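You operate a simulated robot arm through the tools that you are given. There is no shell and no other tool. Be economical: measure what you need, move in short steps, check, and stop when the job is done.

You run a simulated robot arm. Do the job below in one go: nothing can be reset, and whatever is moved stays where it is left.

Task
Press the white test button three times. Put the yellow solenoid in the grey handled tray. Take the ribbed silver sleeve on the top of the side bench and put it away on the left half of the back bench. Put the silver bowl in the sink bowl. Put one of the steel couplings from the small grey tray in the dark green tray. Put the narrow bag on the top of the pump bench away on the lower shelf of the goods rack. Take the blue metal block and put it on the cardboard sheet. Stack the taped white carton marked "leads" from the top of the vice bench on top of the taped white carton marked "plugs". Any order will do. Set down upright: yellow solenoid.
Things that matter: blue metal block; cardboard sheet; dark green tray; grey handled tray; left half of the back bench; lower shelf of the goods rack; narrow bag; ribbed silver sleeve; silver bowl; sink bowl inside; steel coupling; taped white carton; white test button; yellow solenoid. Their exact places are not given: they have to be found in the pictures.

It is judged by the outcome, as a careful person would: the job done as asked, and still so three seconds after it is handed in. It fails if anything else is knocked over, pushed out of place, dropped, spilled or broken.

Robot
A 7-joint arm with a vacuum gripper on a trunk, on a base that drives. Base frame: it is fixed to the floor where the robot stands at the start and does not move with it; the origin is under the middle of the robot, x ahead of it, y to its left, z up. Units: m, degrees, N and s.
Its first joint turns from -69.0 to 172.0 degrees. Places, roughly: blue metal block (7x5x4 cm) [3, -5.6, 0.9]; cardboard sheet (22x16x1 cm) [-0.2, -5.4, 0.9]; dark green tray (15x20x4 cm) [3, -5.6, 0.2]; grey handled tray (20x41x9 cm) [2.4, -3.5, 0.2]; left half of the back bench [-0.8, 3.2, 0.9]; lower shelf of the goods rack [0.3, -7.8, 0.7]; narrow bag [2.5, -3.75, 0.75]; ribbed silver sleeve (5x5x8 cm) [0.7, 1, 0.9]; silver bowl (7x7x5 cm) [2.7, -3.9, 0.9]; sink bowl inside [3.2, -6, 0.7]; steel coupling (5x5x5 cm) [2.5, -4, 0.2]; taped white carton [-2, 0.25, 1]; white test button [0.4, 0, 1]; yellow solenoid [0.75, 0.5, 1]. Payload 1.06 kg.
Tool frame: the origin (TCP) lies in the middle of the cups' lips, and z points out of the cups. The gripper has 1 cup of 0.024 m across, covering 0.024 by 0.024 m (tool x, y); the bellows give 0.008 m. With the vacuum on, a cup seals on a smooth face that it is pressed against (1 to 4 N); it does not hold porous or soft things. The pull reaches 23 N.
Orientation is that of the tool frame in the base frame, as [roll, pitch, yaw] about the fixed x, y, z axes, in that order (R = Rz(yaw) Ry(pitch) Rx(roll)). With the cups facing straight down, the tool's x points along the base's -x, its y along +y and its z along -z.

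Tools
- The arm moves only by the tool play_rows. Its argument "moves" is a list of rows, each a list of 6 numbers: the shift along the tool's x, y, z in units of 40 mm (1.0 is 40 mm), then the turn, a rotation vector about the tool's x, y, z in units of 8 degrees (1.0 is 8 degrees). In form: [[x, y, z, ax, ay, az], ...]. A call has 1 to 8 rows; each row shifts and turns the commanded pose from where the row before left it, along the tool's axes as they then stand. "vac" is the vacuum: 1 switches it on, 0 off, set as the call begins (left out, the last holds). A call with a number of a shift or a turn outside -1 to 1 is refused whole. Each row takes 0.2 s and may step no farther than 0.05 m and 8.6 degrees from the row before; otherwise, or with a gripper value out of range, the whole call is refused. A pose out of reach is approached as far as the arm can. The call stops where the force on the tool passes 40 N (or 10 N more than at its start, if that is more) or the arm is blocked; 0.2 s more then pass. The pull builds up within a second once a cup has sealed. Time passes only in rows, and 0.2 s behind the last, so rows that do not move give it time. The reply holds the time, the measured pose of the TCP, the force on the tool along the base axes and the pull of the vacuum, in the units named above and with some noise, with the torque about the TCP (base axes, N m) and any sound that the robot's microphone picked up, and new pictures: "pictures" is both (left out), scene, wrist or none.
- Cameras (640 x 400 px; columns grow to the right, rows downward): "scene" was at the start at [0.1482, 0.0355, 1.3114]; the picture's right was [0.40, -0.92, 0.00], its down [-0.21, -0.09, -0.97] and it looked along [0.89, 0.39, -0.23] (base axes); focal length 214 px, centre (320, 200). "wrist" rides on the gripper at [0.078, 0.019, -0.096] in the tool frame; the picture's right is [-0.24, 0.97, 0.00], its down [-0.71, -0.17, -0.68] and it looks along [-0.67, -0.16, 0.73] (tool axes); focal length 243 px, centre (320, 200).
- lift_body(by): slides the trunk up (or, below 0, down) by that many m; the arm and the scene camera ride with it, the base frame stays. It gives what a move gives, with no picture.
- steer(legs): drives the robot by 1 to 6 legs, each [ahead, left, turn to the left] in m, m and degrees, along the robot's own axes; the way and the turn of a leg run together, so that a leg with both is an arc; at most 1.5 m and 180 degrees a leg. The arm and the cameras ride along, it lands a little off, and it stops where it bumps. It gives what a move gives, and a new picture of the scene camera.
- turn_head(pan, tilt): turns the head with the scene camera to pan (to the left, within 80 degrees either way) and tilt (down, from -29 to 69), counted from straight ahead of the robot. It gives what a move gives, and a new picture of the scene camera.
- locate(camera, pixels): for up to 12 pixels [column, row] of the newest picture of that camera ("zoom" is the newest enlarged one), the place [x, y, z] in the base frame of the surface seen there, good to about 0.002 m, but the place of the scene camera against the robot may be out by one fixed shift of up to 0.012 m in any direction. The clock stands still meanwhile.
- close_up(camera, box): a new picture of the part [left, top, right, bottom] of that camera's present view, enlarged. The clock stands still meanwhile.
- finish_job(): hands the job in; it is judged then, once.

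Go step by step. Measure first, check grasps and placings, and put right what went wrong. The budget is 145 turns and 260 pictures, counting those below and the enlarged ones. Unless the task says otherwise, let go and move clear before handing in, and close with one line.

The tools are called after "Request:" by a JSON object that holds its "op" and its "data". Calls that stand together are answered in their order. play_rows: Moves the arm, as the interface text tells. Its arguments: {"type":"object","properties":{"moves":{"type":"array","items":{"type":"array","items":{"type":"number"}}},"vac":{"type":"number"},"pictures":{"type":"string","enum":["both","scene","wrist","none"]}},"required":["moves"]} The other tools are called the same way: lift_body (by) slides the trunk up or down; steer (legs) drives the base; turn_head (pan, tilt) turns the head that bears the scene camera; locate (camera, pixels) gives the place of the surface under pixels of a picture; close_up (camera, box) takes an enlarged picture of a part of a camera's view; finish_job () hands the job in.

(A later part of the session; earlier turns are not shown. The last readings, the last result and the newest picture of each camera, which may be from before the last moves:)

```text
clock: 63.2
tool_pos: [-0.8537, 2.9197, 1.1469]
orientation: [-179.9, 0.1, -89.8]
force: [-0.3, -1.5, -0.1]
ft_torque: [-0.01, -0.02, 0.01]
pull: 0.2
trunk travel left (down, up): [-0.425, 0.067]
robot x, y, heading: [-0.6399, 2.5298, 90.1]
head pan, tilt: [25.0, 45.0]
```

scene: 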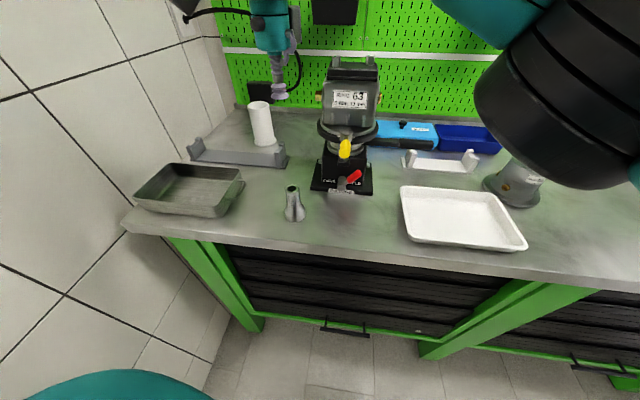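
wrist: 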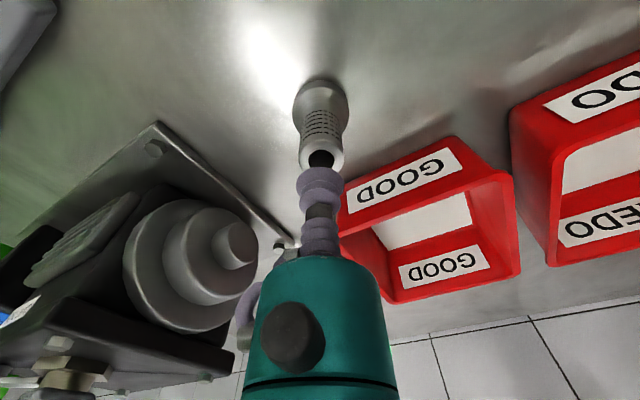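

Sleeve stands on the left half. Retracting and heading to the vice bench (x≈-2, y≈0.25).

Request:
{"op": "play_rows", "data": {"moves": [[1, -0.3, -0.8, 0, 0, 0], [1, -0.3, -0.8, 0, 0, 0], [1, -0.3, -0.8, 0, 0, 0], [0.8, -0.3, -0.6, 0, 0, 0]], "pictures": "none"}}

Request:
{"op": "steer", "data": {"legs": [[-0.4, -0.1, 0], [-1.2, 0, 0], [-0.55, 0, 0], [0, 0, 90]]}}

Request:
{"op": "turn_head", "data": {"pan": 0, "tilt": 25}}

```text
refused: row 1 steps farther than a row can; nothing moved
```

```text
clock: 78.0
tool_pos: [-0.9188, 0.1721, 1.1466]
orientation: [-180.0, 0.0, 0.5]
force: [0.5, -0.7, 1.0]
ft_torque: [0.05, 0.01, -0.03]
pull: 0.1
trunk travel left (down, up): [-0.425, 0.067]
robot x, y, heading: [-0.5334, 0.3865, -179.6]
head pan, tilt: [25.0, 45.0]
```

scene: 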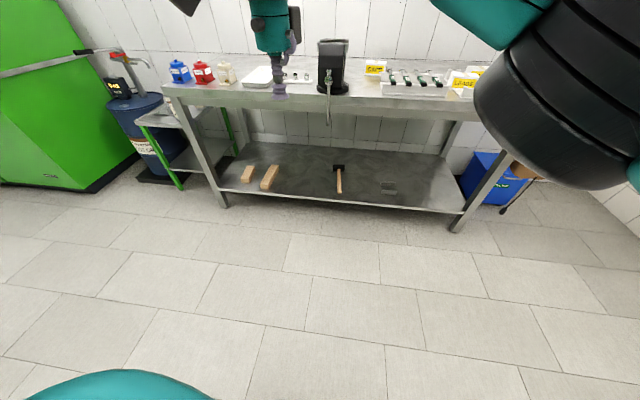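

```text
clock: 78.9
tool_pos: [-0.919, 0.1719, 1.1462]
orientation: [-180.0, 0.0, 0.5]
force: [-0.3, 0.6, 0.4]
ft_torque: [0.02, 0.0, -0.02]
pull: 0.0
trunk travel left (down, up): [-0.425, 0.067]
robot x, y, heading: [-0.5326, 0.3883, -179.4]
head pan, tilt: [0.0, 25.0]
```

scene: 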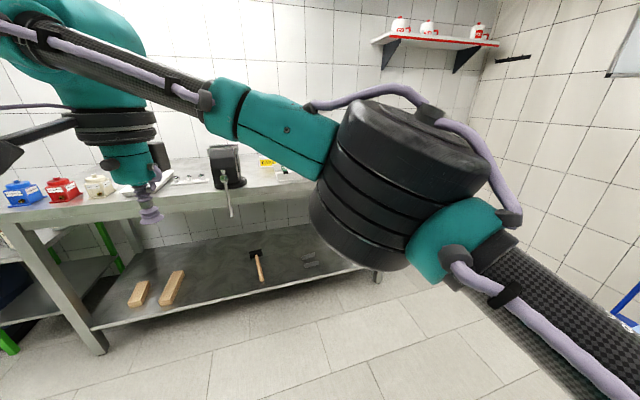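

The retract was refused as too long a step; nothing was touched on the way. Retracting now with shorter steps and viewing the vice bench.

Request:
{"op": "play_rows", "data": {"moves": [[0.95, -0.3, -0.6, 0, 0, 0], [0.95, -0.3, -0.6, 0, 0, 0], [0.95, -0.3, -0.6, 0, 0, 0], [0.95, -0.3, -0.6, 0, 0, 0], [0, 0, -0.3, 0, 0, 0]], "pictures": "scene"}}

Request:
{"op": "steer", "data": {"legs": [[0.7, 0, 0]]}}

Request:
{"op": "turn_head", "data": {"pan": 0, "tilt": 40}}

```text
clock: 80.1
tool_pos: [-0.766, 0.2208, 1.2549]
orientation: [179.9, -0.1, 0.6]
force: [-0.5, 0.2, 0.6]
ft_torque: [0.01, -0.01, 0.0]
pull: 0.1
trunk travel left (down, up): [-0.425, 0.067]
robot x, y, heading: [-0.5326, 0.3849, -179.5]
head pan, tilt: [0.0, 25.0]
```

scene: 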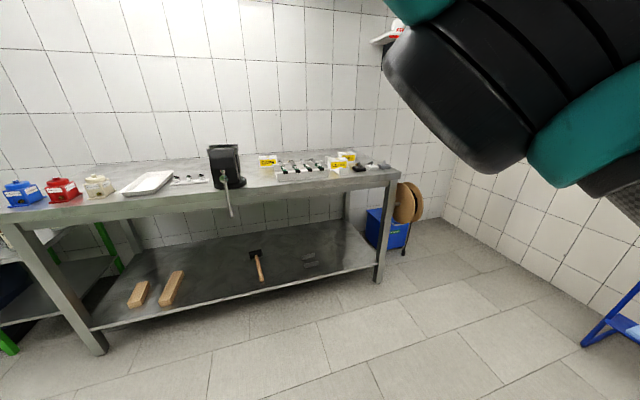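

```text
clock: 84.0
tool_pos: [-1.4697, 0.213, 1.2545]
orientation: [-180.0, 0.0, 0.5]
force: [-0.2, -0.3, -0.4]
ft_torque: [0.02, -0.04, 0.03]
pull: 0.0
trunk travel left (down, up): [-0.425, 0.067]
robot x, y, heading: [-1.2366, 0.3789, -179.5]
head pan, tilt: [0.0, 25.0]
```

scene: 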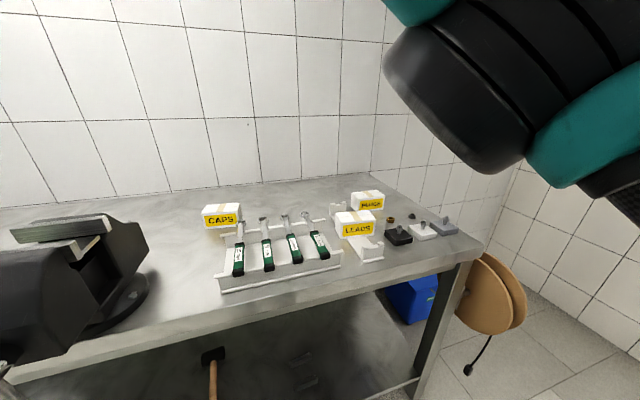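

```text
clock: 84.8
tool_pos: [-1.4699, 0.2125, 1.2549]
orientation: [180.0, 0.0, 0.6]
force: [0.2, 1.0, 0.0]
ft_torque: [0.03, -0.03, 0.01]
pull: 0.1
trunk travel left (down, up): [-0.425, 0.067]
robot x, y, heading: [-1.2375, 0.3765, -179.3]
head pan, tilt: [0.0, 40.0]
```

scene: 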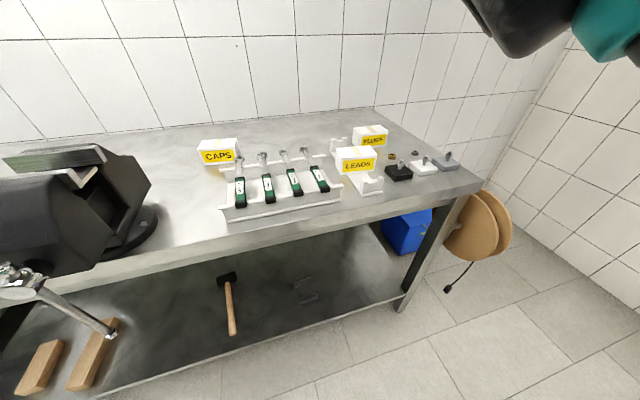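

Request:
{"op": "close_up", "data": {"camera": "scene", "box": [310, 100, 470, 200]}}

Request:
{"op": "locate", "data": {"camera": "zoom", "pixels": [[110, 200], [265, 195], [175, 205], [170, 240], [240, 125], [250, 150], [160, 300], [240, 290], [285, 250], [310, 230], [170, 155], [85, 265]]}}

```text
4.00 times, centred on (390, 150) of scene
```

zoom: 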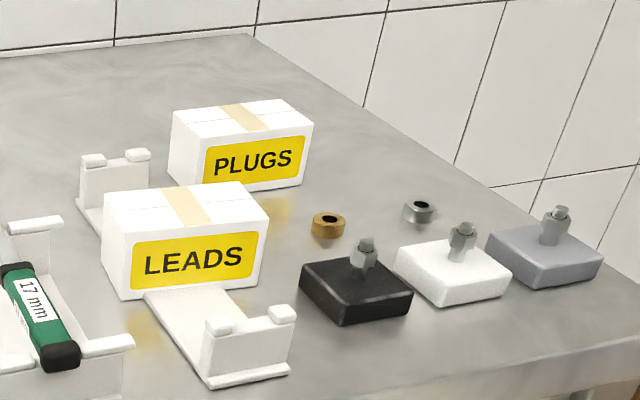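

```text
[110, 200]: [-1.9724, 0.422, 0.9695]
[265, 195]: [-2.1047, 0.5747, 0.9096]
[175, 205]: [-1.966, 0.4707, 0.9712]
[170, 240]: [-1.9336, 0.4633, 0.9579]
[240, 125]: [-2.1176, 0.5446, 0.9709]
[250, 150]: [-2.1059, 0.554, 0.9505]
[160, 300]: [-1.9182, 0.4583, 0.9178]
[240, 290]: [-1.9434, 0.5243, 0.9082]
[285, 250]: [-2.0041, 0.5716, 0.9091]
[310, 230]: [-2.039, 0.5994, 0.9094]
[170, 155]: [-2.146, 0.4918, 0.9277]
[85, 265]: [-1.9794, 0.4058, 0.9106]
```

LEADS at about [-1.96,0.47], PLUGS at [-2.12,0.545]. Check the bench's front edge before driving in.

Request:
{"op": "locate", "data": {"camera": "scene", "pixels": [[340, 210], [300, 222], [200, 255], [470, 180], [230, 280], [226, 215]]}}

```text
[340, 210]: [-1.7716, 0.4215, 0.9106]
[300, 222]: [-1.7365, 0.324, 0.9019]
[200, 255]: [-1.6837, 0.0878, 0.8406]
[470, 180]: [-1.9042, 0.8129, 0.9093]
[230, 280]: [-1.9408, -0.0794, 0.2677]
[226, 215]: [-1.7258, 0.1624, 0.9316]
```

The bench is turned about 19°; I'll face it squarely in front of the cartons, then look before the last approach.

Request:
{"op": "steer", "data": {"legs": [[0, 0, 18.3], [0, -0.45, 0], [0.12, 0, 0]]}}

Request:
{"op": "locate", "data": {"camera": "scene", "pixels": [[320, 300], [200, 300], [450, 300], [320, 200]]}}

```text
clock: 91.1
tool_pos: [-1.6663, 0.5325, 1.2542]
orientation: [-180.0, -0.1, 18.7]
force: [0.2, 0.0, 0.6]
ft_torque: [-0.01, -0.04, -0.01]
pull: 0.1
trunk travel left (down, up): [-0.425, 0.067]
robot x, y, heading: [-1.4963, 0.7669, -161.3]
head pan, tilt: [0.0, 40.0]
```

scene: 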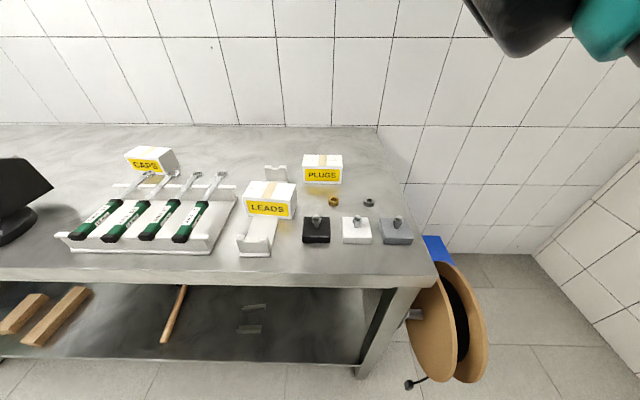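

```text
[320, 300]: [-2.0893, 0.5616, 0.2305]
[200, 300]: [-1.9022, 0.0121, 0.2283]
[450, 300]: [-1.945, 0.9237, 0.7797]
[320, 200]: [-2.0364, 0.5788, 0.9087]
```

Request:
{"op": "close_up", "data": {"camera": "scene", "box": [230, 140, 390, 260]}}

Request:
{"op": "locate", "data": {"camera": "scene", "pixels": [[408, 383], [465, 378], [445, 375], [440, 330], [480, 350], [323, 161], [272, 192], [250, 190], [295, 190], [305, 161], [342, 161]]}}

```text
3.33 times, centred on (310, 200) of scene
```

zoom: 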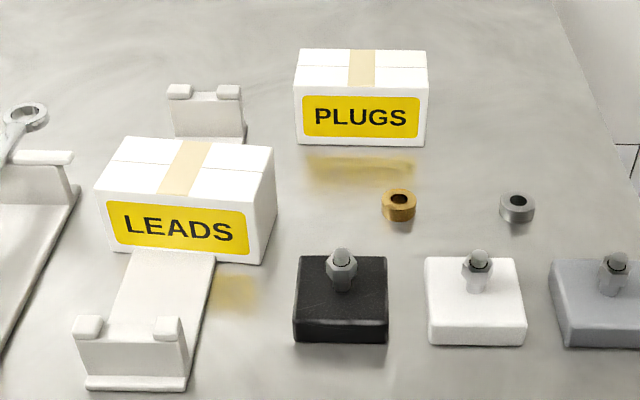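

```text
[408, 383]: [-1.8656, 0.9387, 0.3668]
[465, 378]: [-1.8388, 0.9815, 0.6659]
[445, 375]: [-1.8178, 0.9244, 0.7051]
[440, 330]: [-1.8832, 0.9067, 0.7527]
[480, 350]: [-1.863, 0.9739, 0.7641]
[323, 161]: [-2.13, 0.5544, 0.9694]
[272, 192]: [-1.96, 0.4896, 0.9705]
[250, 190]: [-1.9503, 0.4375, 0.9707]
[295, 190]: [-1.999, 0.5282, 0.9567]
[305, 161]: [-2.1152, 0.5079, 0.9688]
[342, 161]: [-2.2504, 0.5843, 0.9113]
```

The reel's handle at about [-1.82,0.92] is near the robot's right; shifting left a bit and then going in.

Request:
{"op": "steer", "data": {"legs": [[0, 0.1, 0], [0.13, 0, 0]]}}

Request:
{"op": "close_up", "data": {"camera": "wrist", "box": [0, 0, 640, 400]}}

```text
clock: 93.5
tool_pos: [-1.7571, 0.3962, 1.2553]
orientation: [-180.0, 0.0, 18.8]
force: [0.2, -0.1, 0.5]
ft_torque: [0.0, 0.01, -0.01]
pull: 0.1
trunk travel left (down, up): [-0.425, 0.067]
robot x, y, heading: [-1.5859, 0.6303, -161.3]
head pan, tilt: [0.0, 40.0]
```

scene: 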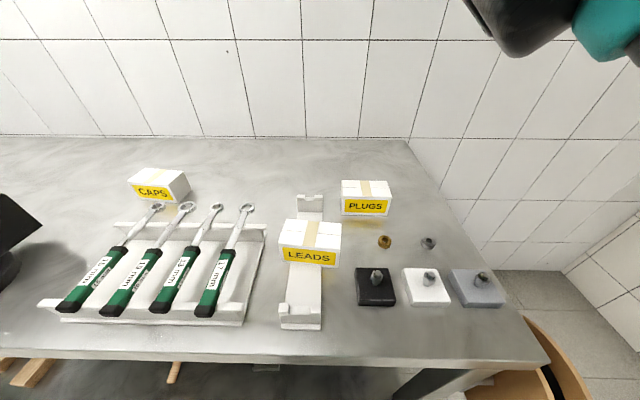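

```text
1.00 times, centred on (320, 200) of wrist (not enlarged: the box is as wide or as high as the picture)
```

zoom: 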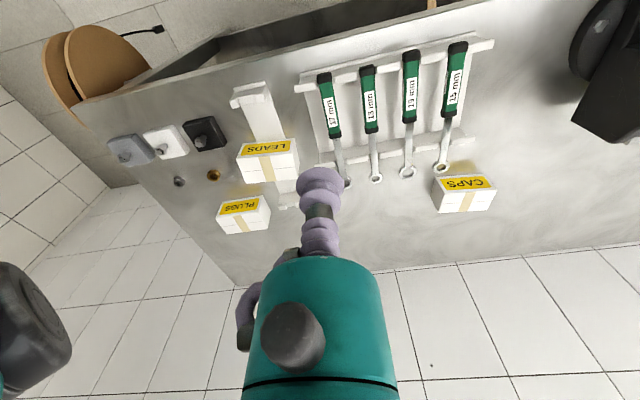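

Request:
{"op": "close_up", "data": {"camera": "wrist", "box": [200, 110, 320, 250]}}

```text
2.86 times, centred on (260, 180) of wrist
```

zoom: 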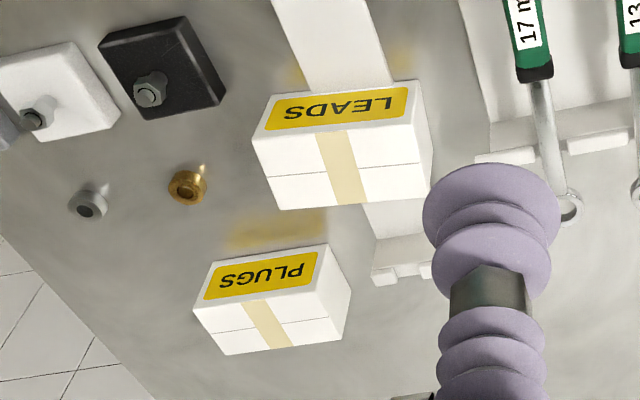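

Request:
{"op": "locate", "data": {"camera": "zoom", "pixels": [[258, 141], [408, 127], [424, 184], [285, 206], [345, 166], [198, 313], [311, 297], [338, 336], [224, 351], [270, 325]]}}

```text
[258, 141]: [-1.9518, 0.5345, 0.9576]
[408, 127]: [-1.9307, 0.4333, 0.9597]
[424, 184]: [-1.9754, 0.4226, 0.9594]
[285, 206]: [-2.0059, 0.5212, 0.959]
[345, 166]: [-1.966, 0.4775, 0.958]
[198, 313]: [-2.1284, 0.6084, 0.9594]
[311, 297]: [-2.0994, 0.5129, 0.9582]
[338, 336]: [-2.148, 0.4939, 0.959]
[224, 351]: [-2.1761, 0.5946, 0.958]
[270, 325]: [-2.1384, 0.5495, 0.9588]
```

LEADS top centre [-1.966,0.478,0.9585]; PLUGS [-2.138,0.5525,0.9588], nearly the same turn. Moving over LEADS.

Request:
{"op": "play_rows", "data": {"moves": [[-0.857, -0.7235, 0, 0, 0, 0], [-0.857, -0.7235, 0, 0, 0, 0], [-0.857, -0.7235, 0, 0, 0, 0], [-0.857, -0.7235, 0, 0, 0, 0], [-0.857, -0.7235, 0, 0, 0, 0], [0, 0, 1, 0, 0, 0], [0, 0, 1, 0, 0, 0], [0, 0, 1, 0, 0, 0]], "pictures": "none"}}

Request:
{"op": "play_rows", "data": {"moves": [[0, 0, 1, 0, 0, 0], [0, 0, 1, 0, 0, 0], [0, 0, 1, 0, 0, 0], [0, 0, 0.8, 0, 0, 0], [0, 0, 0, 0, 0, 0]], "pictures": "wrist"}}

```text
clock: 95.3
tool_pos: [-1.964, 0.4783, 1.1345]
orientation: [180.0, 0.0, 18.9]
force: [-0.6, 0.9, 0.2]
ft_torque: [-0.03, 0.01, 0.02]
pull: 0.0
trunk travel left (down, up): [-0.425, 0.067]
robot x, y, heading: [-1.5866, 0.6291, -161.5]
head pan, tilt: [0.0, 40.0]
```

```text
clock: 96.5
tool_pos: [-1.9646, 0.4772, 0.9824]
orientation: [-180.0, 0.1, 18.7]
force: [0.5, 0.4, -0.6]
ft_torque: [-0.01, -0.01, -0.01]
pull: 0.0
trunk travel left (down, up): [-0.425, 0.067]
robot x, y, heading: [-1.583, 0.6276, -161.1]
head pan, tilt: [0.0, 40.0]
```

wrist: 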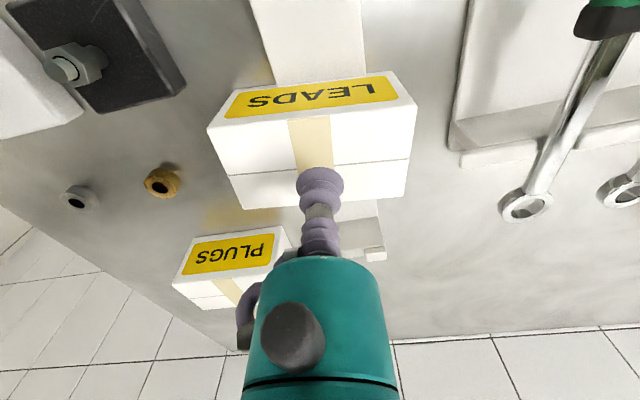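

Over the tape's middle. Vacuum on and press.

Request:
{"op": "play_rows", "data": {"moves": [[0, 0, 0.5, 0, 0, 0], [0, 0, 0.18, 0, 0, 0], [0, 0, 0, 0, 0, 0], [0, 0, 0, 0, 0, 0], [0, 0, 0, 0, 0, 0], [0, 0, 0, 0, 0, 0]], "vac": 1, "pictures": "none"}}

```text
clock: 97.9
tool_pos: [-1.9651, 0.4788, 0.9565]
orientation: [-179.9, 0.1, 18.8]
force: [-4.5, -0.5, 14.7]
ft_torque: [0.01, 0.01, 0.0]
pull: 23.2
trunk travel left (down, up): [-0.425, 0.067]
robot x, y, heading: [-1.5882, 0.6287, -161.2]
head pan, tilt: [0.0, 40.0]
```

Sealed (23 N). Lift.

Request:
{"op": "play_rows", "data": {"moves": [[0, 0, -0.3, 0, 0, 0], [0, 0, -0.7, 0, 0, 0], [0, 0, -1, 0, 0, 0], [0, 0, -1, 0, 0, 0], [0, 0, 0, 0, 0, 0]]}}

```text
clock: 99.1
tool_pos: [-1.9639, 0.4782, 1.0763]
orientation: [-180.0, -0.1, 18.8]
force: [0.0, -0.3, -1.6]
ft_torque: [0.02, -0.02, -0.01]
pull: 23.3
trunk travel left (down, up): [-0.425, 0.067]
robot x, y, heading: [-1.5869, 0.6222, -161.5]
head pan, tilt: [0.0, 40.0]
```

scene: 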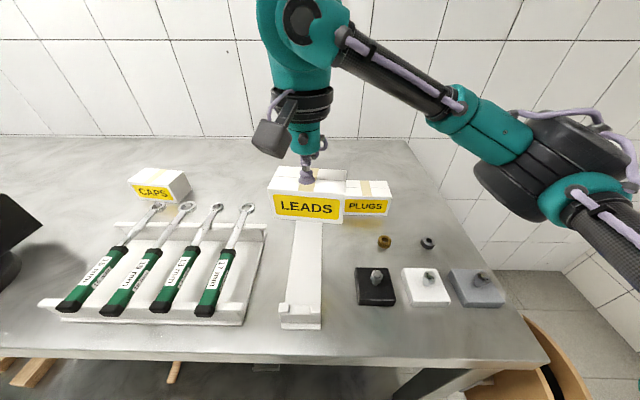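
wrist: 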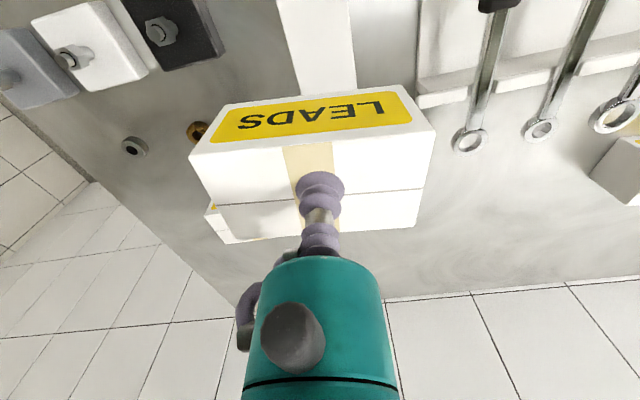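

Held level. Moving over PLUGS.

Request:
{"op": "play_rows", "data": {"moves": [[-0.88, -0.79, 0, 0, 0, 0], [-0.88, -0.79, 0, 0, 0, 0], [-0.88, -0.79, 0, 0, 0, 0], [-0.88, -0.79, 0, 0, 0, 0], [0, 0, 0, 0, 0, 0]]}}

```text
clock: 100.3
tool_pos: [-2.1391, 0.5536, 1.0745]
orientation: [-179.9, 0.0, 18.8]
force: [0.6, -0.3, -0.3]
ft_torque: [0.03, -0.01, 0.02]
pull: 22.8
trunk travel left (down, up): [-0.425, 0.067]
robot x, y, heading: [-1.5867, 0.6305, -161.1]
head pan, tilt: [0.0, 40.0]
```

scene: 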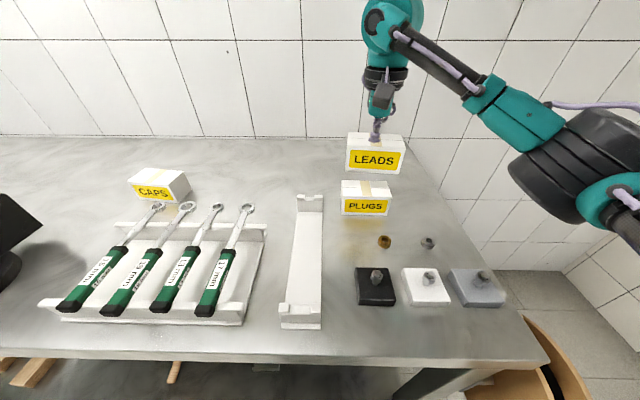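
wrist: 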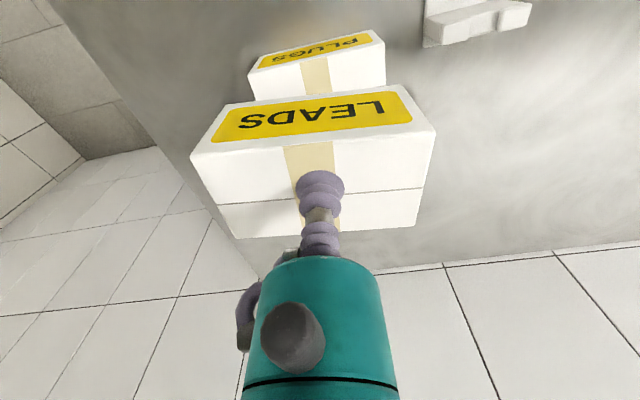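

Aligned. Lowering near contact.

Request:
{"op": "play_rows", "data": {"moves": [[0, 0, 0.8, 0, 0, 0], [0, 0, 0.4, 0, 0, 0], [0, 0, 0.08, 0, 0, 0], [0, 0, 0, 0, 0, 0]], "pictures": "scene"}}

Request:
{"op": "close_up", "data": {"camera": "scene", "box": [310, 120, 430, 230]}}

```text
clock: 101.3
tool_pos: [-2.1387, 0.552, 1.0237]
orientation: [-179.9, 0.0, 18.8]
force: [1.2, 0.1, -0.9]
ft_torque: [-0.03, -0.01, 0.05]
pull: 22.5
trunk travel left (down, up): [-0.425, 0.067]
robot x, y, heading: [-1.5864, 0.6268, -161.2]
head pan, tilt: [0.0, 40.0]
```

scene: 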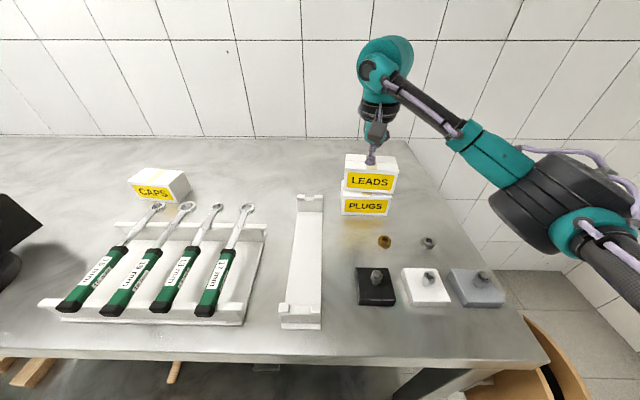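

```text
3.64 times, centred on (370, 175) of scene
```

zoom: 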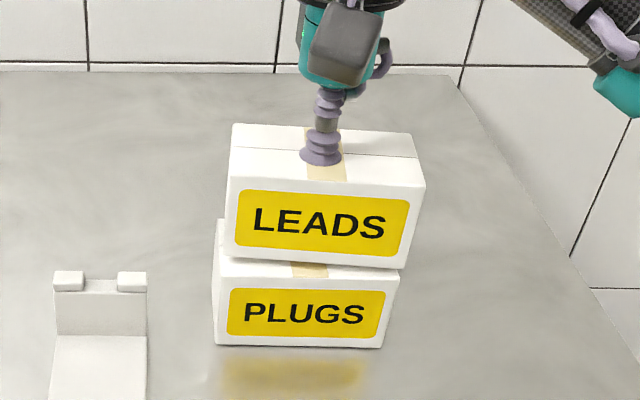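

Request:
{"op": "play_rows", "data": {"moves": [[0, 0, 0.08, 0, 0, 0], [0, 0, 0.06, 0, 0, 0], [0, 0, 0.04, 0, 0, 0], [0, 0, 0, 0, 0, 0]], "pictures": "none"}}

```text
clock: 102.3
tool_pos: [-2.1386, 0.5513, 1.0176]
orientation: [180.0, 0.1, 18.8]
force: [-2.5, 0.2, 3.8]
ft_torque: [0.03, 0.0, 0.02]
pull: 22.8
trunk travel left (down, up): [-0.425, 0.067]
robot x, y, heading: [-1.5851, 0.6267, -161.0]
head pan, tilt: [0.0, 40.0]
```

Contact (3.8 N). Release and rise.

Request:
{"op": "play_rows", "data": {"moves": [[0, 0, 0, 0, 0, 0], [0, 0, 0, 0, 0, 0], [0, 0, 0, 0, 0, 0], [0, 0, -0.3, 0, 0, 0], [0, 0, -1, 0, 0, 0], [0, 0, -1, 0, 0, 0], [1, 0, -0.6, 0, 0, 0], [1, 0, -0.6, 0, 0, 0]], "vac": 0, "pictures": "scene"}}

```text
clock: 104.1
tool_pos: [-2.0605, 0.5794, 1.1582]
orientation: [-180.0, -0.1, 18.8]
force: [-0.3, 0.7, -0.8]
ft_torque: [-0.02, -0.05, 0.01]
pull: 0.0
trunk travel left (down, up): [-0.425, 0.067]
robot x, y, heading: [-1.5874, 0.6272, -160.9]
head pan, tilt: [0.0, 40.0]
```

scene: 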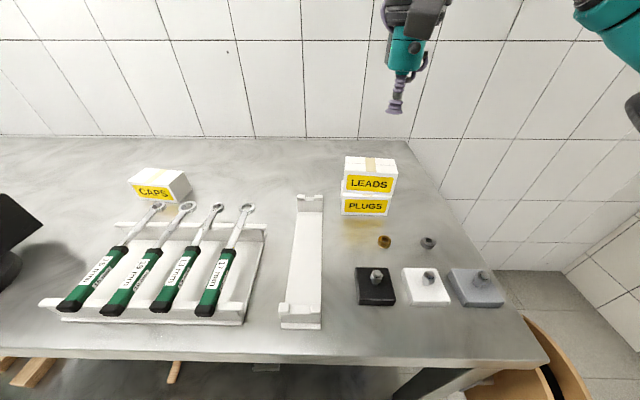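

Cartons are stacked. Retract and go back to the side bench for the yellow solenoid.

Request:
{"op": "play_rows", "data": {"moves": [[0.69, 0.81, -0.3, 0, 0, 0], [0.69, 0.81, -0.3, 0, 0, 0], [0.69, 0.81, -0.3, 0, 0, 0], [0.69, 0.81, -0.3, 0, 0, 0], [0.69, 0.81, -0.3, 0, 0, 0], [0.69, 0.81, -0.3, 0, 0, 0], [0.69, 0.81, -0.3, 0, 0, 0], [0.69, 0.81, -0.3, 0, 0, 0]], "pictures": "none"}}

Request:
{"op": "steer", "data": {"legs": [[-0.6, 0, 0], [0, 0, 161], [0.9, 0, 0]]}}

Request:
{"op": "turn_head", "data": {"pan": -10, "tilt": 30}}

```text
clock: 105.9
tool_pos: [-1.7687, 0.4025, 1.2534]
orientation: [-179.9, 0.0, 18.7]
force: [-0.8, 0.2, -0.4]
ft_torque: [0.01, -0.04, 0.03]
pull: 0.1
trunk travel left (down, up): [-0.425, 0.067]
robot x, y, heading: [-1.5857, 0.6225, -160.9]
head pan, tilt: [0.0, 40.0]
```

```text
clock: 120.2
tool_pos: [0.1263, 0.9649, 1.2537]
orientation: [-180.0, -0.1, 179.4]
force: [0.2, 0.1, -0.2]
ft_torque: [-0.01, 0.01, 0.0]
pull: 0.1
trunk travel left (down, up): [-0.425, 0.067]
robot x, y, heading: [-0.1246, 0.8125, -0.3]
head pan, tilt: [0.0, 40.0]
```

scene: 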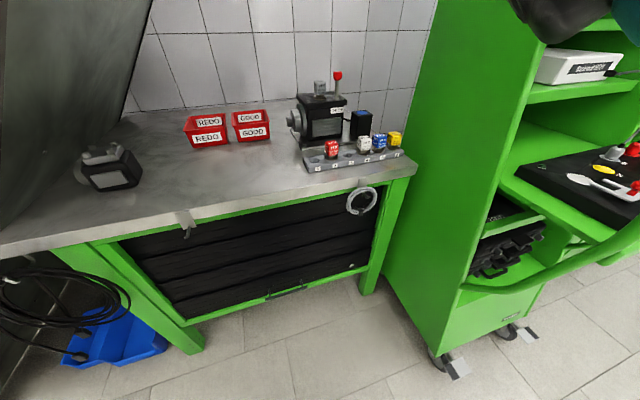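

```text
clock: 120.9
tool_pos: [0.1259, 0.9649, 1.2531]
orientation: [-180.0, 0.0, 179.4]
force: [0.6, -0.3, -0.3]
ft_torque: [0.02, 0.02, 0.01]
pull: 0.1
trunk travel left (down, up): [-0.425, 0.067]
robot x, y, heading: [-0.1221, 0.814, -0.4]
head pan, tilt: [-10.0, 30.0]
```

scene: 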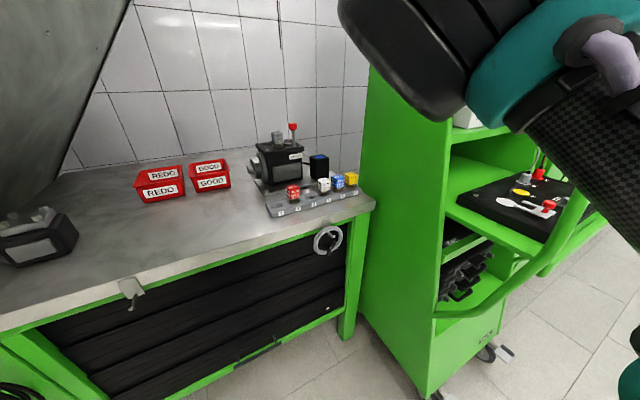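

Request:
{"op": "locate", "data": {"camera": "scene", "pixels": [[370, 207], [420, 395], [435, 250], [435, 310], [510, 295], [570, 235], [350, 180], [345, 196], [440, 130], [270, 258], [370, 80], [505, 352]]}}

Request:
{"op": "close_up", "data": {"camera": "scene", "box": [260, 110, 390, 220]}}

```text
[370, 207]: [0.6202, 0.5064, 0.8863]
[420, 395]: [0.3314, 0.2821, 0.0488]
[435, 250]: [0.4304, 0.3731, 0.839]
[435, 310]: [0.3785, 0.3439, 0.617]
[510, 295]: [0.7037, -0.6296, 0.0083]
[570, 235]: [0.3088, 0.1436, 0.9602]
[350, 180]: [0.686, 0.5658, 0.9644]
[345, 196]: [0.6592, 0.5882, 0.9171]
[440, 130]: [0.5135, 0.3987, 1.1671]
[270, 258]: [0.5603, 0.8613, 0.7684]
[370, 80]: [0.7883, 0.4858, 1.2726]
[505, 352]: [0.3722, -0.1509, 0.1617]
```

```text
3.64 times, centred on (325, 165) of scene
```

zoom: 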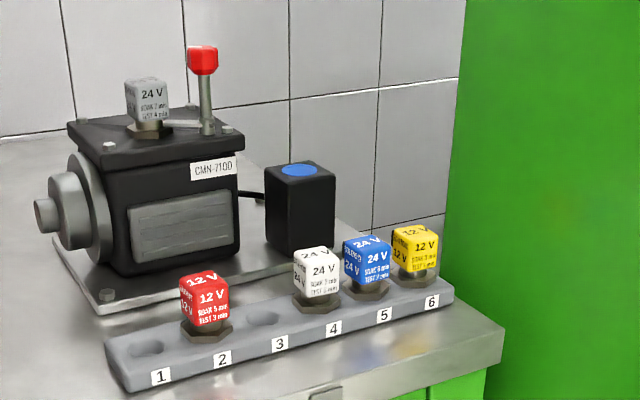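

Console's left side is near the solenoid (corner about [0.38,0.35]), so I'll rehearse the arm pose in free air here to see where the elbow goes.

Request:
{"op": "play_rows", "data": {"moves": [[-0.48, -0.93, 0.43, 0, 0, 0], [-0.48, -0.93, 0.43, 0, 0, 0], [-0.48, -0.93, 0.43, 0, 0, 0], [-0.48, -0.93, 0.43, 0, 0, 0], [-0.48, -0.93, 0.43, 0, 0, 0], [-0.48, -0.93, 0.43, 0, 0, 0], [-0.48, -0.93, 0.43, 0, 0, 0], [-0.48, -0.93, 0.43, 0, 0, 0]], "pictures": "none"}}

Request:
{"op": "play_rows", "data": {"moves": [[-0.48, -0.93, 0.43, 0, 0, 0], [-0.48, -0.93, 0.43, 0, 0, 0], [-0.48, -0.93, 0.43, 0, 0, 0], [0, 0, 0, 0, 0, 0]], "pictures": "none"}}

Request:
{"op": "turn_head", "data": {"pan": -45, "tilt": 30}}

```text
clock: 122.7
tool_pos: [0.2763, 0.6645, 1.115]
orientation: [-180.0, 0.0, 179.6]
force: [0.8, 0.0, 0.2]
ft_torque: [0.01, 0.02, 0.02]
pull: 0.1
trunk travel left (down, up): [-0.425, 0.067]
robot x, y, heading: [-0.1217, 0.8134, -0.6]
head pan, tilt: [-10.0, 30.0]
```

```text
clock: 123.7
tool_pos: [0.3332, 0.5521, 1.0648]
orientation: [180.0, 0.0, 179.5]
force: [0.1, 1.1, -0.3]
ft_torque: [0.01, -0.02, -0.01]
pull: 0.1
trunk travel left (down, up): [-0.425, 0.067]
robot x, y, heading: [-0.1245, 0.8177, -0.6]
head pan, tilt: [-10.0, 30.0]
```

```text
clock: 124.7
tool_pos: [0.3341, 0.5523, 1.064]
orientation: [180.0, -0.1, 179.3]
force: [0.2, -0.4, -0.2]
ft_torque: [-0.03, 0.02, -0.01]
pull: 0.0
trunk travel left (down, up): [-0.425, 0.067]
robot x, y, heading: [-0.1245, 0.8138, -0.6]
head pan, tilt: [-45.0, 30.0]
```

scene: 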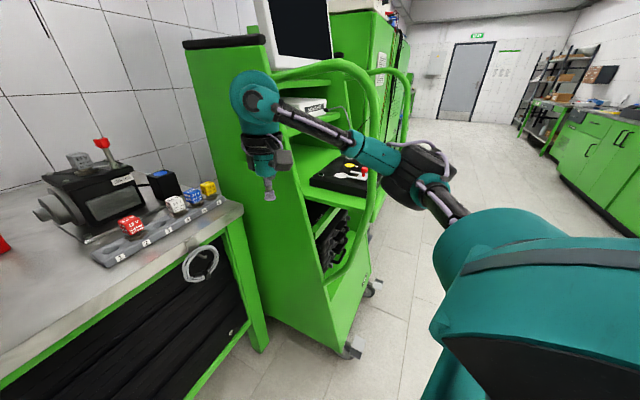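

Request:
{"op": "locate", "data": {"camera": "scene", "pixels": [[420, 175], [392, 185], [400, 200], [440, 170], [375, 152], [320, 128], [255, 100], [470, 225], [355, 90], [375, 150], [345, 265], [330, 65]]}}

```text
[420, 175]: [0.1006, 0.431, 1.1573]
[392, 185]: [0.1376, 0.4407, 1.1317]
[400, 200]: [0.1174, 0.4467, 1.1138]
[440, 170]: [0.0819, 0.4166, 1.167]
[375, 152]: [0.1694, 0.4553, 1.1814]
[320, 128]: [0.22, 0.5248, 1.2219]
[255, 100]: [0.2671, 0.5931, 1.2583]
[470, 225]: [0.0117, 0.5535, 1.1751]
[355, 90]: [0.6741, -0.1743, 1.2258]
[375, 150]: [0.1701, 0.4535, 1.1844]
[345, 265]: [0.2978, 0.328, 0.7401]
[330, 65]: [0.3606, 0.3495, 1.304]
```

Elbow sits about 0.45 m from the robot's axis to the right, so a longer reach from further left would keep it clear of the console. Testing the reach limit at this height straight ahead.

Request:
{"op": "play_rows", "data": {"moves": [[-0.686, 0.936, 0, 0, 0, 0], [-0.686, 0.936, 0, 0, 0, 0], [-0.686, 0.936, 0, 0, 0, 0], [-0.686, 0.936, 0, 0, 0, 0], [-0.686, 0.936, 0, 0, 0, 0], [-0.686, 0.936, 0, 0, 0, 0], [-0.686, 0.936, 0, 0, 0, 0], [0, 0, 0, 0, 0, 0]], "pictures": "scene"}}

```text
clock: 126.5
tool_pos: [0.4811, 0.7799, 1.0676]
orientation: [180.0, 0.0, 179.5]
force: [0.3, -0.6, 0.3]
ft_torque: [-0.02, 0.03, 0.01]
pull: 0.1
out of reach, approached as far as the arm can: row 6, 7
trunk travel left (down, up): [-0.425, 0.067]
robot x, y, heading: [-0.1246, 0.814, -0.7]
head pan, tilt: [-45.0, 30.0]
```

scene: 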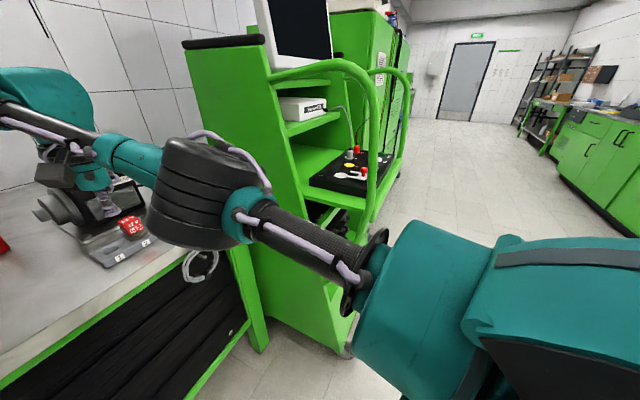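

Request:
{"op": "locate", "data": {"camera": "scene", "pixels": [[200, 190], [170, 160], [235, 215], [260, 200], [130, 155], [40, 100], [320, 245], [370, 270]]}}

```text
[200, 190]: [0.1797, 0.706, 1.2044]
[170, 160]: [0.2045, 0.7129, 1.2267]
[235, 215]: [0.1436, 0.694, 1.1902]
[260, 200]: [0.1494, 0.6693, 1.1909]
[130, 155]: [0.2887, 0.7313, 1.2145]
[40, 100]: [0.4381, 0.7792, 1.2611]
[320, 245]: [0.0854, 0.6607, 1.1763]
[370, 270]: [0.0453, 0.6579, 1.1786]
```

Reach is 0.6 m here with the elbow almost straight, so a stand at about [0.225,0.89] with heading -15° works. Retract and drive there.

Request:
{"op": "play_rows", "data": {"moves": [[0.94, 0.4, -0.4, 0, 0, 0], [0.94, 0.4, -0.4, 0, 0, 0], [0.94, 0.4, -0.4, 0, 0, 0], [0.94, 0.4, -0.4, 0, 0, 0], [0.94, 0.4, -0.4, 0, 0, 0], [0.94, 0.4, -0.4, 0, 0, 0], [0.94, 0.4, -0.4, 0, 0, 0], [0.94, 0.4, -0.4, 0, 0, 0]], "pictures": "none"}}

Request:
{"op": "steer", "data": {"legs": [[0.35, 0.08, 0], [0, 0, -15]]}}

Request:
{"op": "turn_head", "data": {"pan": -20, "tilt": 45}}

```text
clock: 128.3
tool_pos: [0.1797, 0.9091, 1.196]
orientation: [-179.9, 0.0, 179.5]
force: [-0.9, -0.3, 0.1]
ft_torque: [-0.01, 0.05, 0.0]
pull: 0.0
trunk travel left (down, up): [-0.425, 0.067]
robot x, y, heading: [-0.1226, 0.8124, -0.3]
head pan, tilt: [-45.0, 30.0]
```

```text
clock: 131.5
tool_pos: [0.5464, 0.903, 1.1952]
orientation: [-180.0, -0.1, 164.3]
force: [0.1, -0.7, 0.0]
ft_torque: [0.04, -0.01, -0.02]
pull: 0.1
trunk travel left (down, up): [-0.425, 0.067]
robot x, y, heading: [0.2254, 0.8898, -15.6]
head pan, tilt: [-45.0, 30.0]
```

scene: 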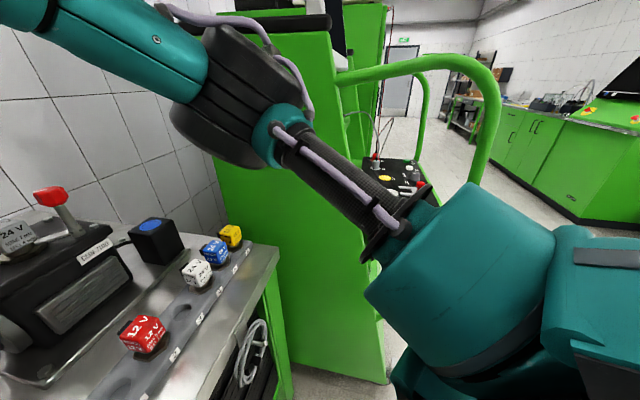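

```text
clock: 132.4
tool_pos: [0.5475, 0.9024, 1.1948]
orientation: [-180.0, 0.0, 164.3]
force: [0.2, 0.8, 0.3]
ft_torque: [0.03, -0.02, -0.03]
pull: 0.1
trunk travel left (down, up): [-0.425, 0.067]
robot x, y, heading: [0.2287, 0.891, -15.6]
head pan, tilt: [-20.0, 45.0]
```

scene: 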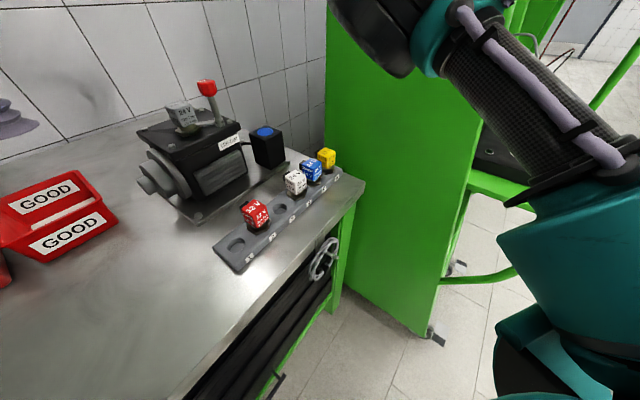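

Request:
{"op": "close_up", "data": {"camera": "wrist", "box": [0, 0, 640, 400]}}

Request:
{"op": "close_up", "data": {"camera": "scene", "box": [280, 130, 370, 200]}}

Request:
{"op": "locate", "data": {"camera": "zoom", "pixels": [[330, 115], [300, 120], [365, 110], [330, 175], [340, 130]]}}

```text
1.00 times, centred on (320, 200) of wrist (not enlarged: the box is as wide or as high as the picture)
```

zoom: 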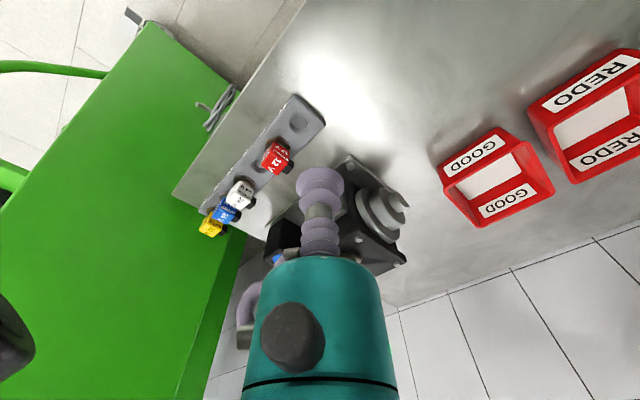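

```text
5.71 times, centred on (325, 165) of scene
```

zoom: 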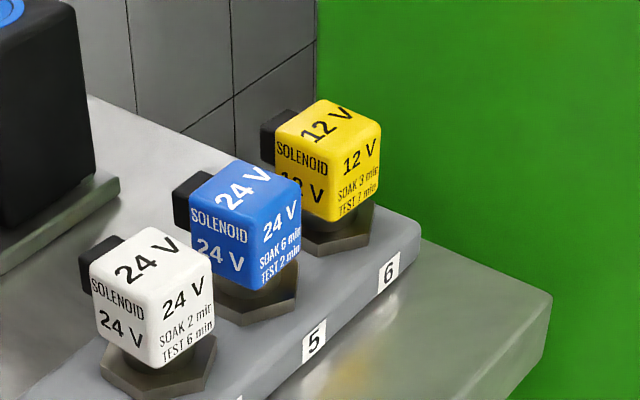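

```text
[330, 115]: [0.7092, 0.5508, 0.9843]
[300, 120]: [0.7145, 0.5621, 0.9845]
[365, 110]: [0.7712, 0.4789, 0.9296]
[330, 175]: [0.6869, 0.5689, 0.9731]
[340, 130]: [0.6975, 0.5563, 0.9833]
```

Yellow solenoid top centre about [0.705,0.555,0.973]. Moving over it while descending gently.

Request:
{"op": "play_rows", "data": {"moves": [[-0.68, -0.81, 0.2, 0, 0, 0], [-0.68, -0.81, 0.2, 0, 0, 0], [-0.68, -0.81, 0.2, 0, 0, 0], [-0.68, -0.81, 0.3, 0, 0, 0], [-0.68, -0.81, 0.3, 0, 0, 0]], "pictures": "scene"}}

```text
clock: 133.6
tool_pos: [0.634, 0.7096, 1.147]
orientation: [-180.0, 0.0, 164.4]
force: [-0.1, 0.1, 0.0]
ft_torque: [-0.01, -0.01, -0.03]
pull: 0.1
trunk travel left (down, up): [-0.425, 0.067]
robot x, y, heading: [0.2304, 0.8877, -15.7]
head pan, tilt: [-20.0, 45.0]
```

scene: 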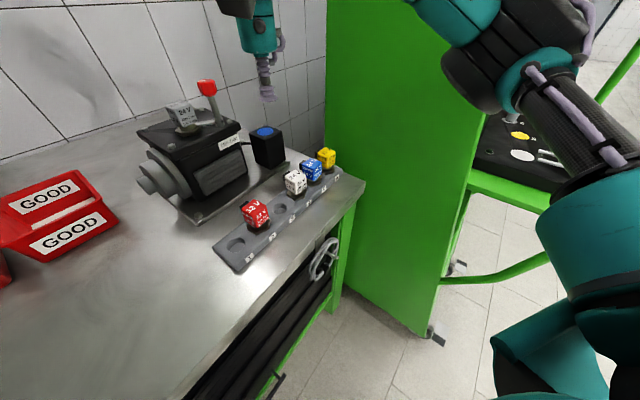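

Request:
{"op": "play_rows", "data": {"moves": [[-0.68, -0.81, 0.3, 0, 0, 0], [-0.68, -0.81, 0.3, 0, 0, 0], [-0.68, -0.81, 0.3, 0, 0, 0], [-0.68, -0.81, 0.3, 0, 0, 0], [0, 0, 0, 0, 0, 0]]}}

```text
clock: 134.8
tool_pos: [0.7034, 0.5567, 1.0989]
orientation: [180.0, 0.0, 164.4]
force: [0.4, -0.6, 0.1]
ft_torque: [0.01, 0.0, -0.01]
pull: 0.0
trunk travel left (down, up): [-0.425, 0.067]
robot x, y, heading: [0.2295, 0.8913, -15.5]
head pan, tilt: [-20.0, 45.0]
```

scene: 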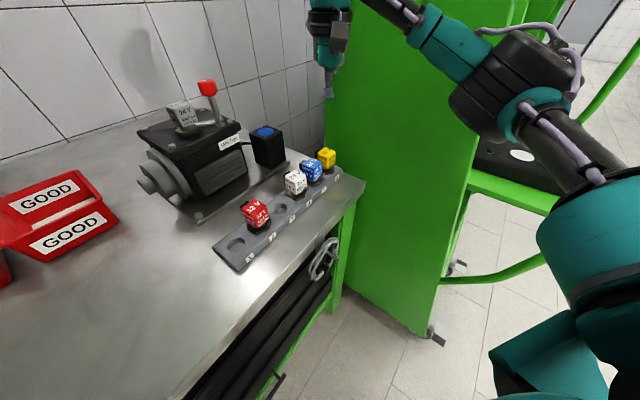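
wrist: 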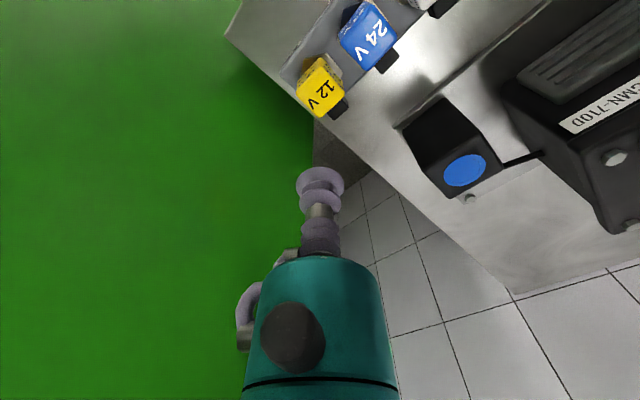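

Request:
{"op": "close_up", "data": {"camera": "wrist", "box": [270, 30, 390, 130]}}

Request:
{"op": "locate", "data": {"camera": "zoom", "pixels": [[215, 270], [300, 210], [335, 310], [250, 330], [280, 285], [230, 300], [320, 270]]}}

```text
4.00 times, centred on (330, 80) of wrist
```

zoom: 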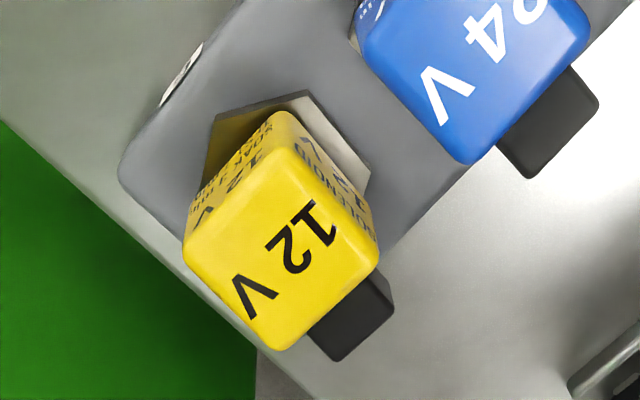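

```text
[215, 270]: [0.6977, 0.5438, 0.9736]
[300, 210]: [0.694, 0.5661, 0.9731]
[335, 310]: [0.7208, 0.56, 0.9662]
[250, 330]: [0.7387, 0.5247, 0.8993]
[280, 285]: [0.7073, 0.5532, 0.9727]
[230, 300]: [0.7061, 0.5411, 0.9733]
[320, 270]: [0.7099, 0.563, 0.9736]
```

Request:
{"op": "locate", "data": {"camera": "zoom", "pixels": [[283, 257], [192, 255], [290, 172], [372, 252], [280, 343]]}}

```text
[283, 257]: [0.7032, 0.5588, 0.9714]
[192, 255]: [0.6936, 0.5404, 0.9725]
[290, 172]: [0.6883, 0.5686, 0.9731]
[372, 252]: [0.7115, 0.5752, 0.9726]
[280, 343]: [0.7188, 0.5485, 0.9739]
```

Top centre [0.703,0.5585,0.973]. Go down and press with vacuum.

Request:
{"op": "play_rows", "data": {"moves": [[0.02, 0.045, 1, 0, 0, 0], [0, 0, 1, 0, 0, 0], [0, 0, 0.8, 0, 0, 0], [0, 0, 0.3, 0, 0, 0], [0, 0, 0.1, 0, 0, 0], [0, 0, 0, 0, 0, 0], [0, 0, 0, 0, 0, 0], [0, 0, 0, 0, 0, 0]], "vac": 1, "pictures": "none"}}

```text
clock: 136.6
tool_pos: [0.704, 0.558, 0.9712]
orientation: [179.9, 0.2, 164.3]
force: [5.0, -3.6, 16.3]
ft_torque: [0.01, 0.04, -0.02]
pull: 22.8
trunk travel left (down, up): [-0.425, 0.067]
robot x, y, heading: [0.2275, 0.8914, -15.7]
head pan, tilt: [-20.0, 45.0]
```

Sealed. Lifting straight up.

Request:
{"op": "play_rows", "data": {"moves": [[0, 0, -0.3, 0, 0, 0], [0, 0, -0.5, 0, 0, 0], [0, 0, -1, 0, 0, 0], [0, 0, -1, 0, 0, 0], [0, 0, -0.5, 0, 0, 0], [0, 0, 0, 0, 0, 0]]}}

```text
clock: 138.0
tool_pos: [0.7032, 0.5578, 1.1033]
orientation: [180.0, 0.0, 164.4]
force: [-0.2, 0.3, -2.9]
ft_torque: [-0.01, 0.0, 0.01]
pull: 22.7
trunk travel left (down, up): [-0.425, 0.067]
robot x, y, heading: [0.2273, 0.8911, -15.7]
head pan, tilt: [-20.0, 45.0]
```

scene: 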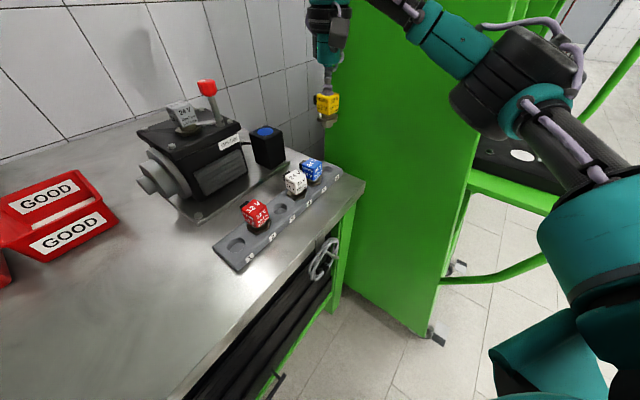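
wrist: 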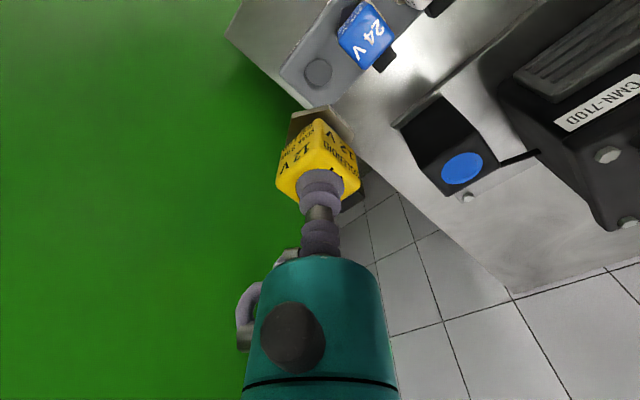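

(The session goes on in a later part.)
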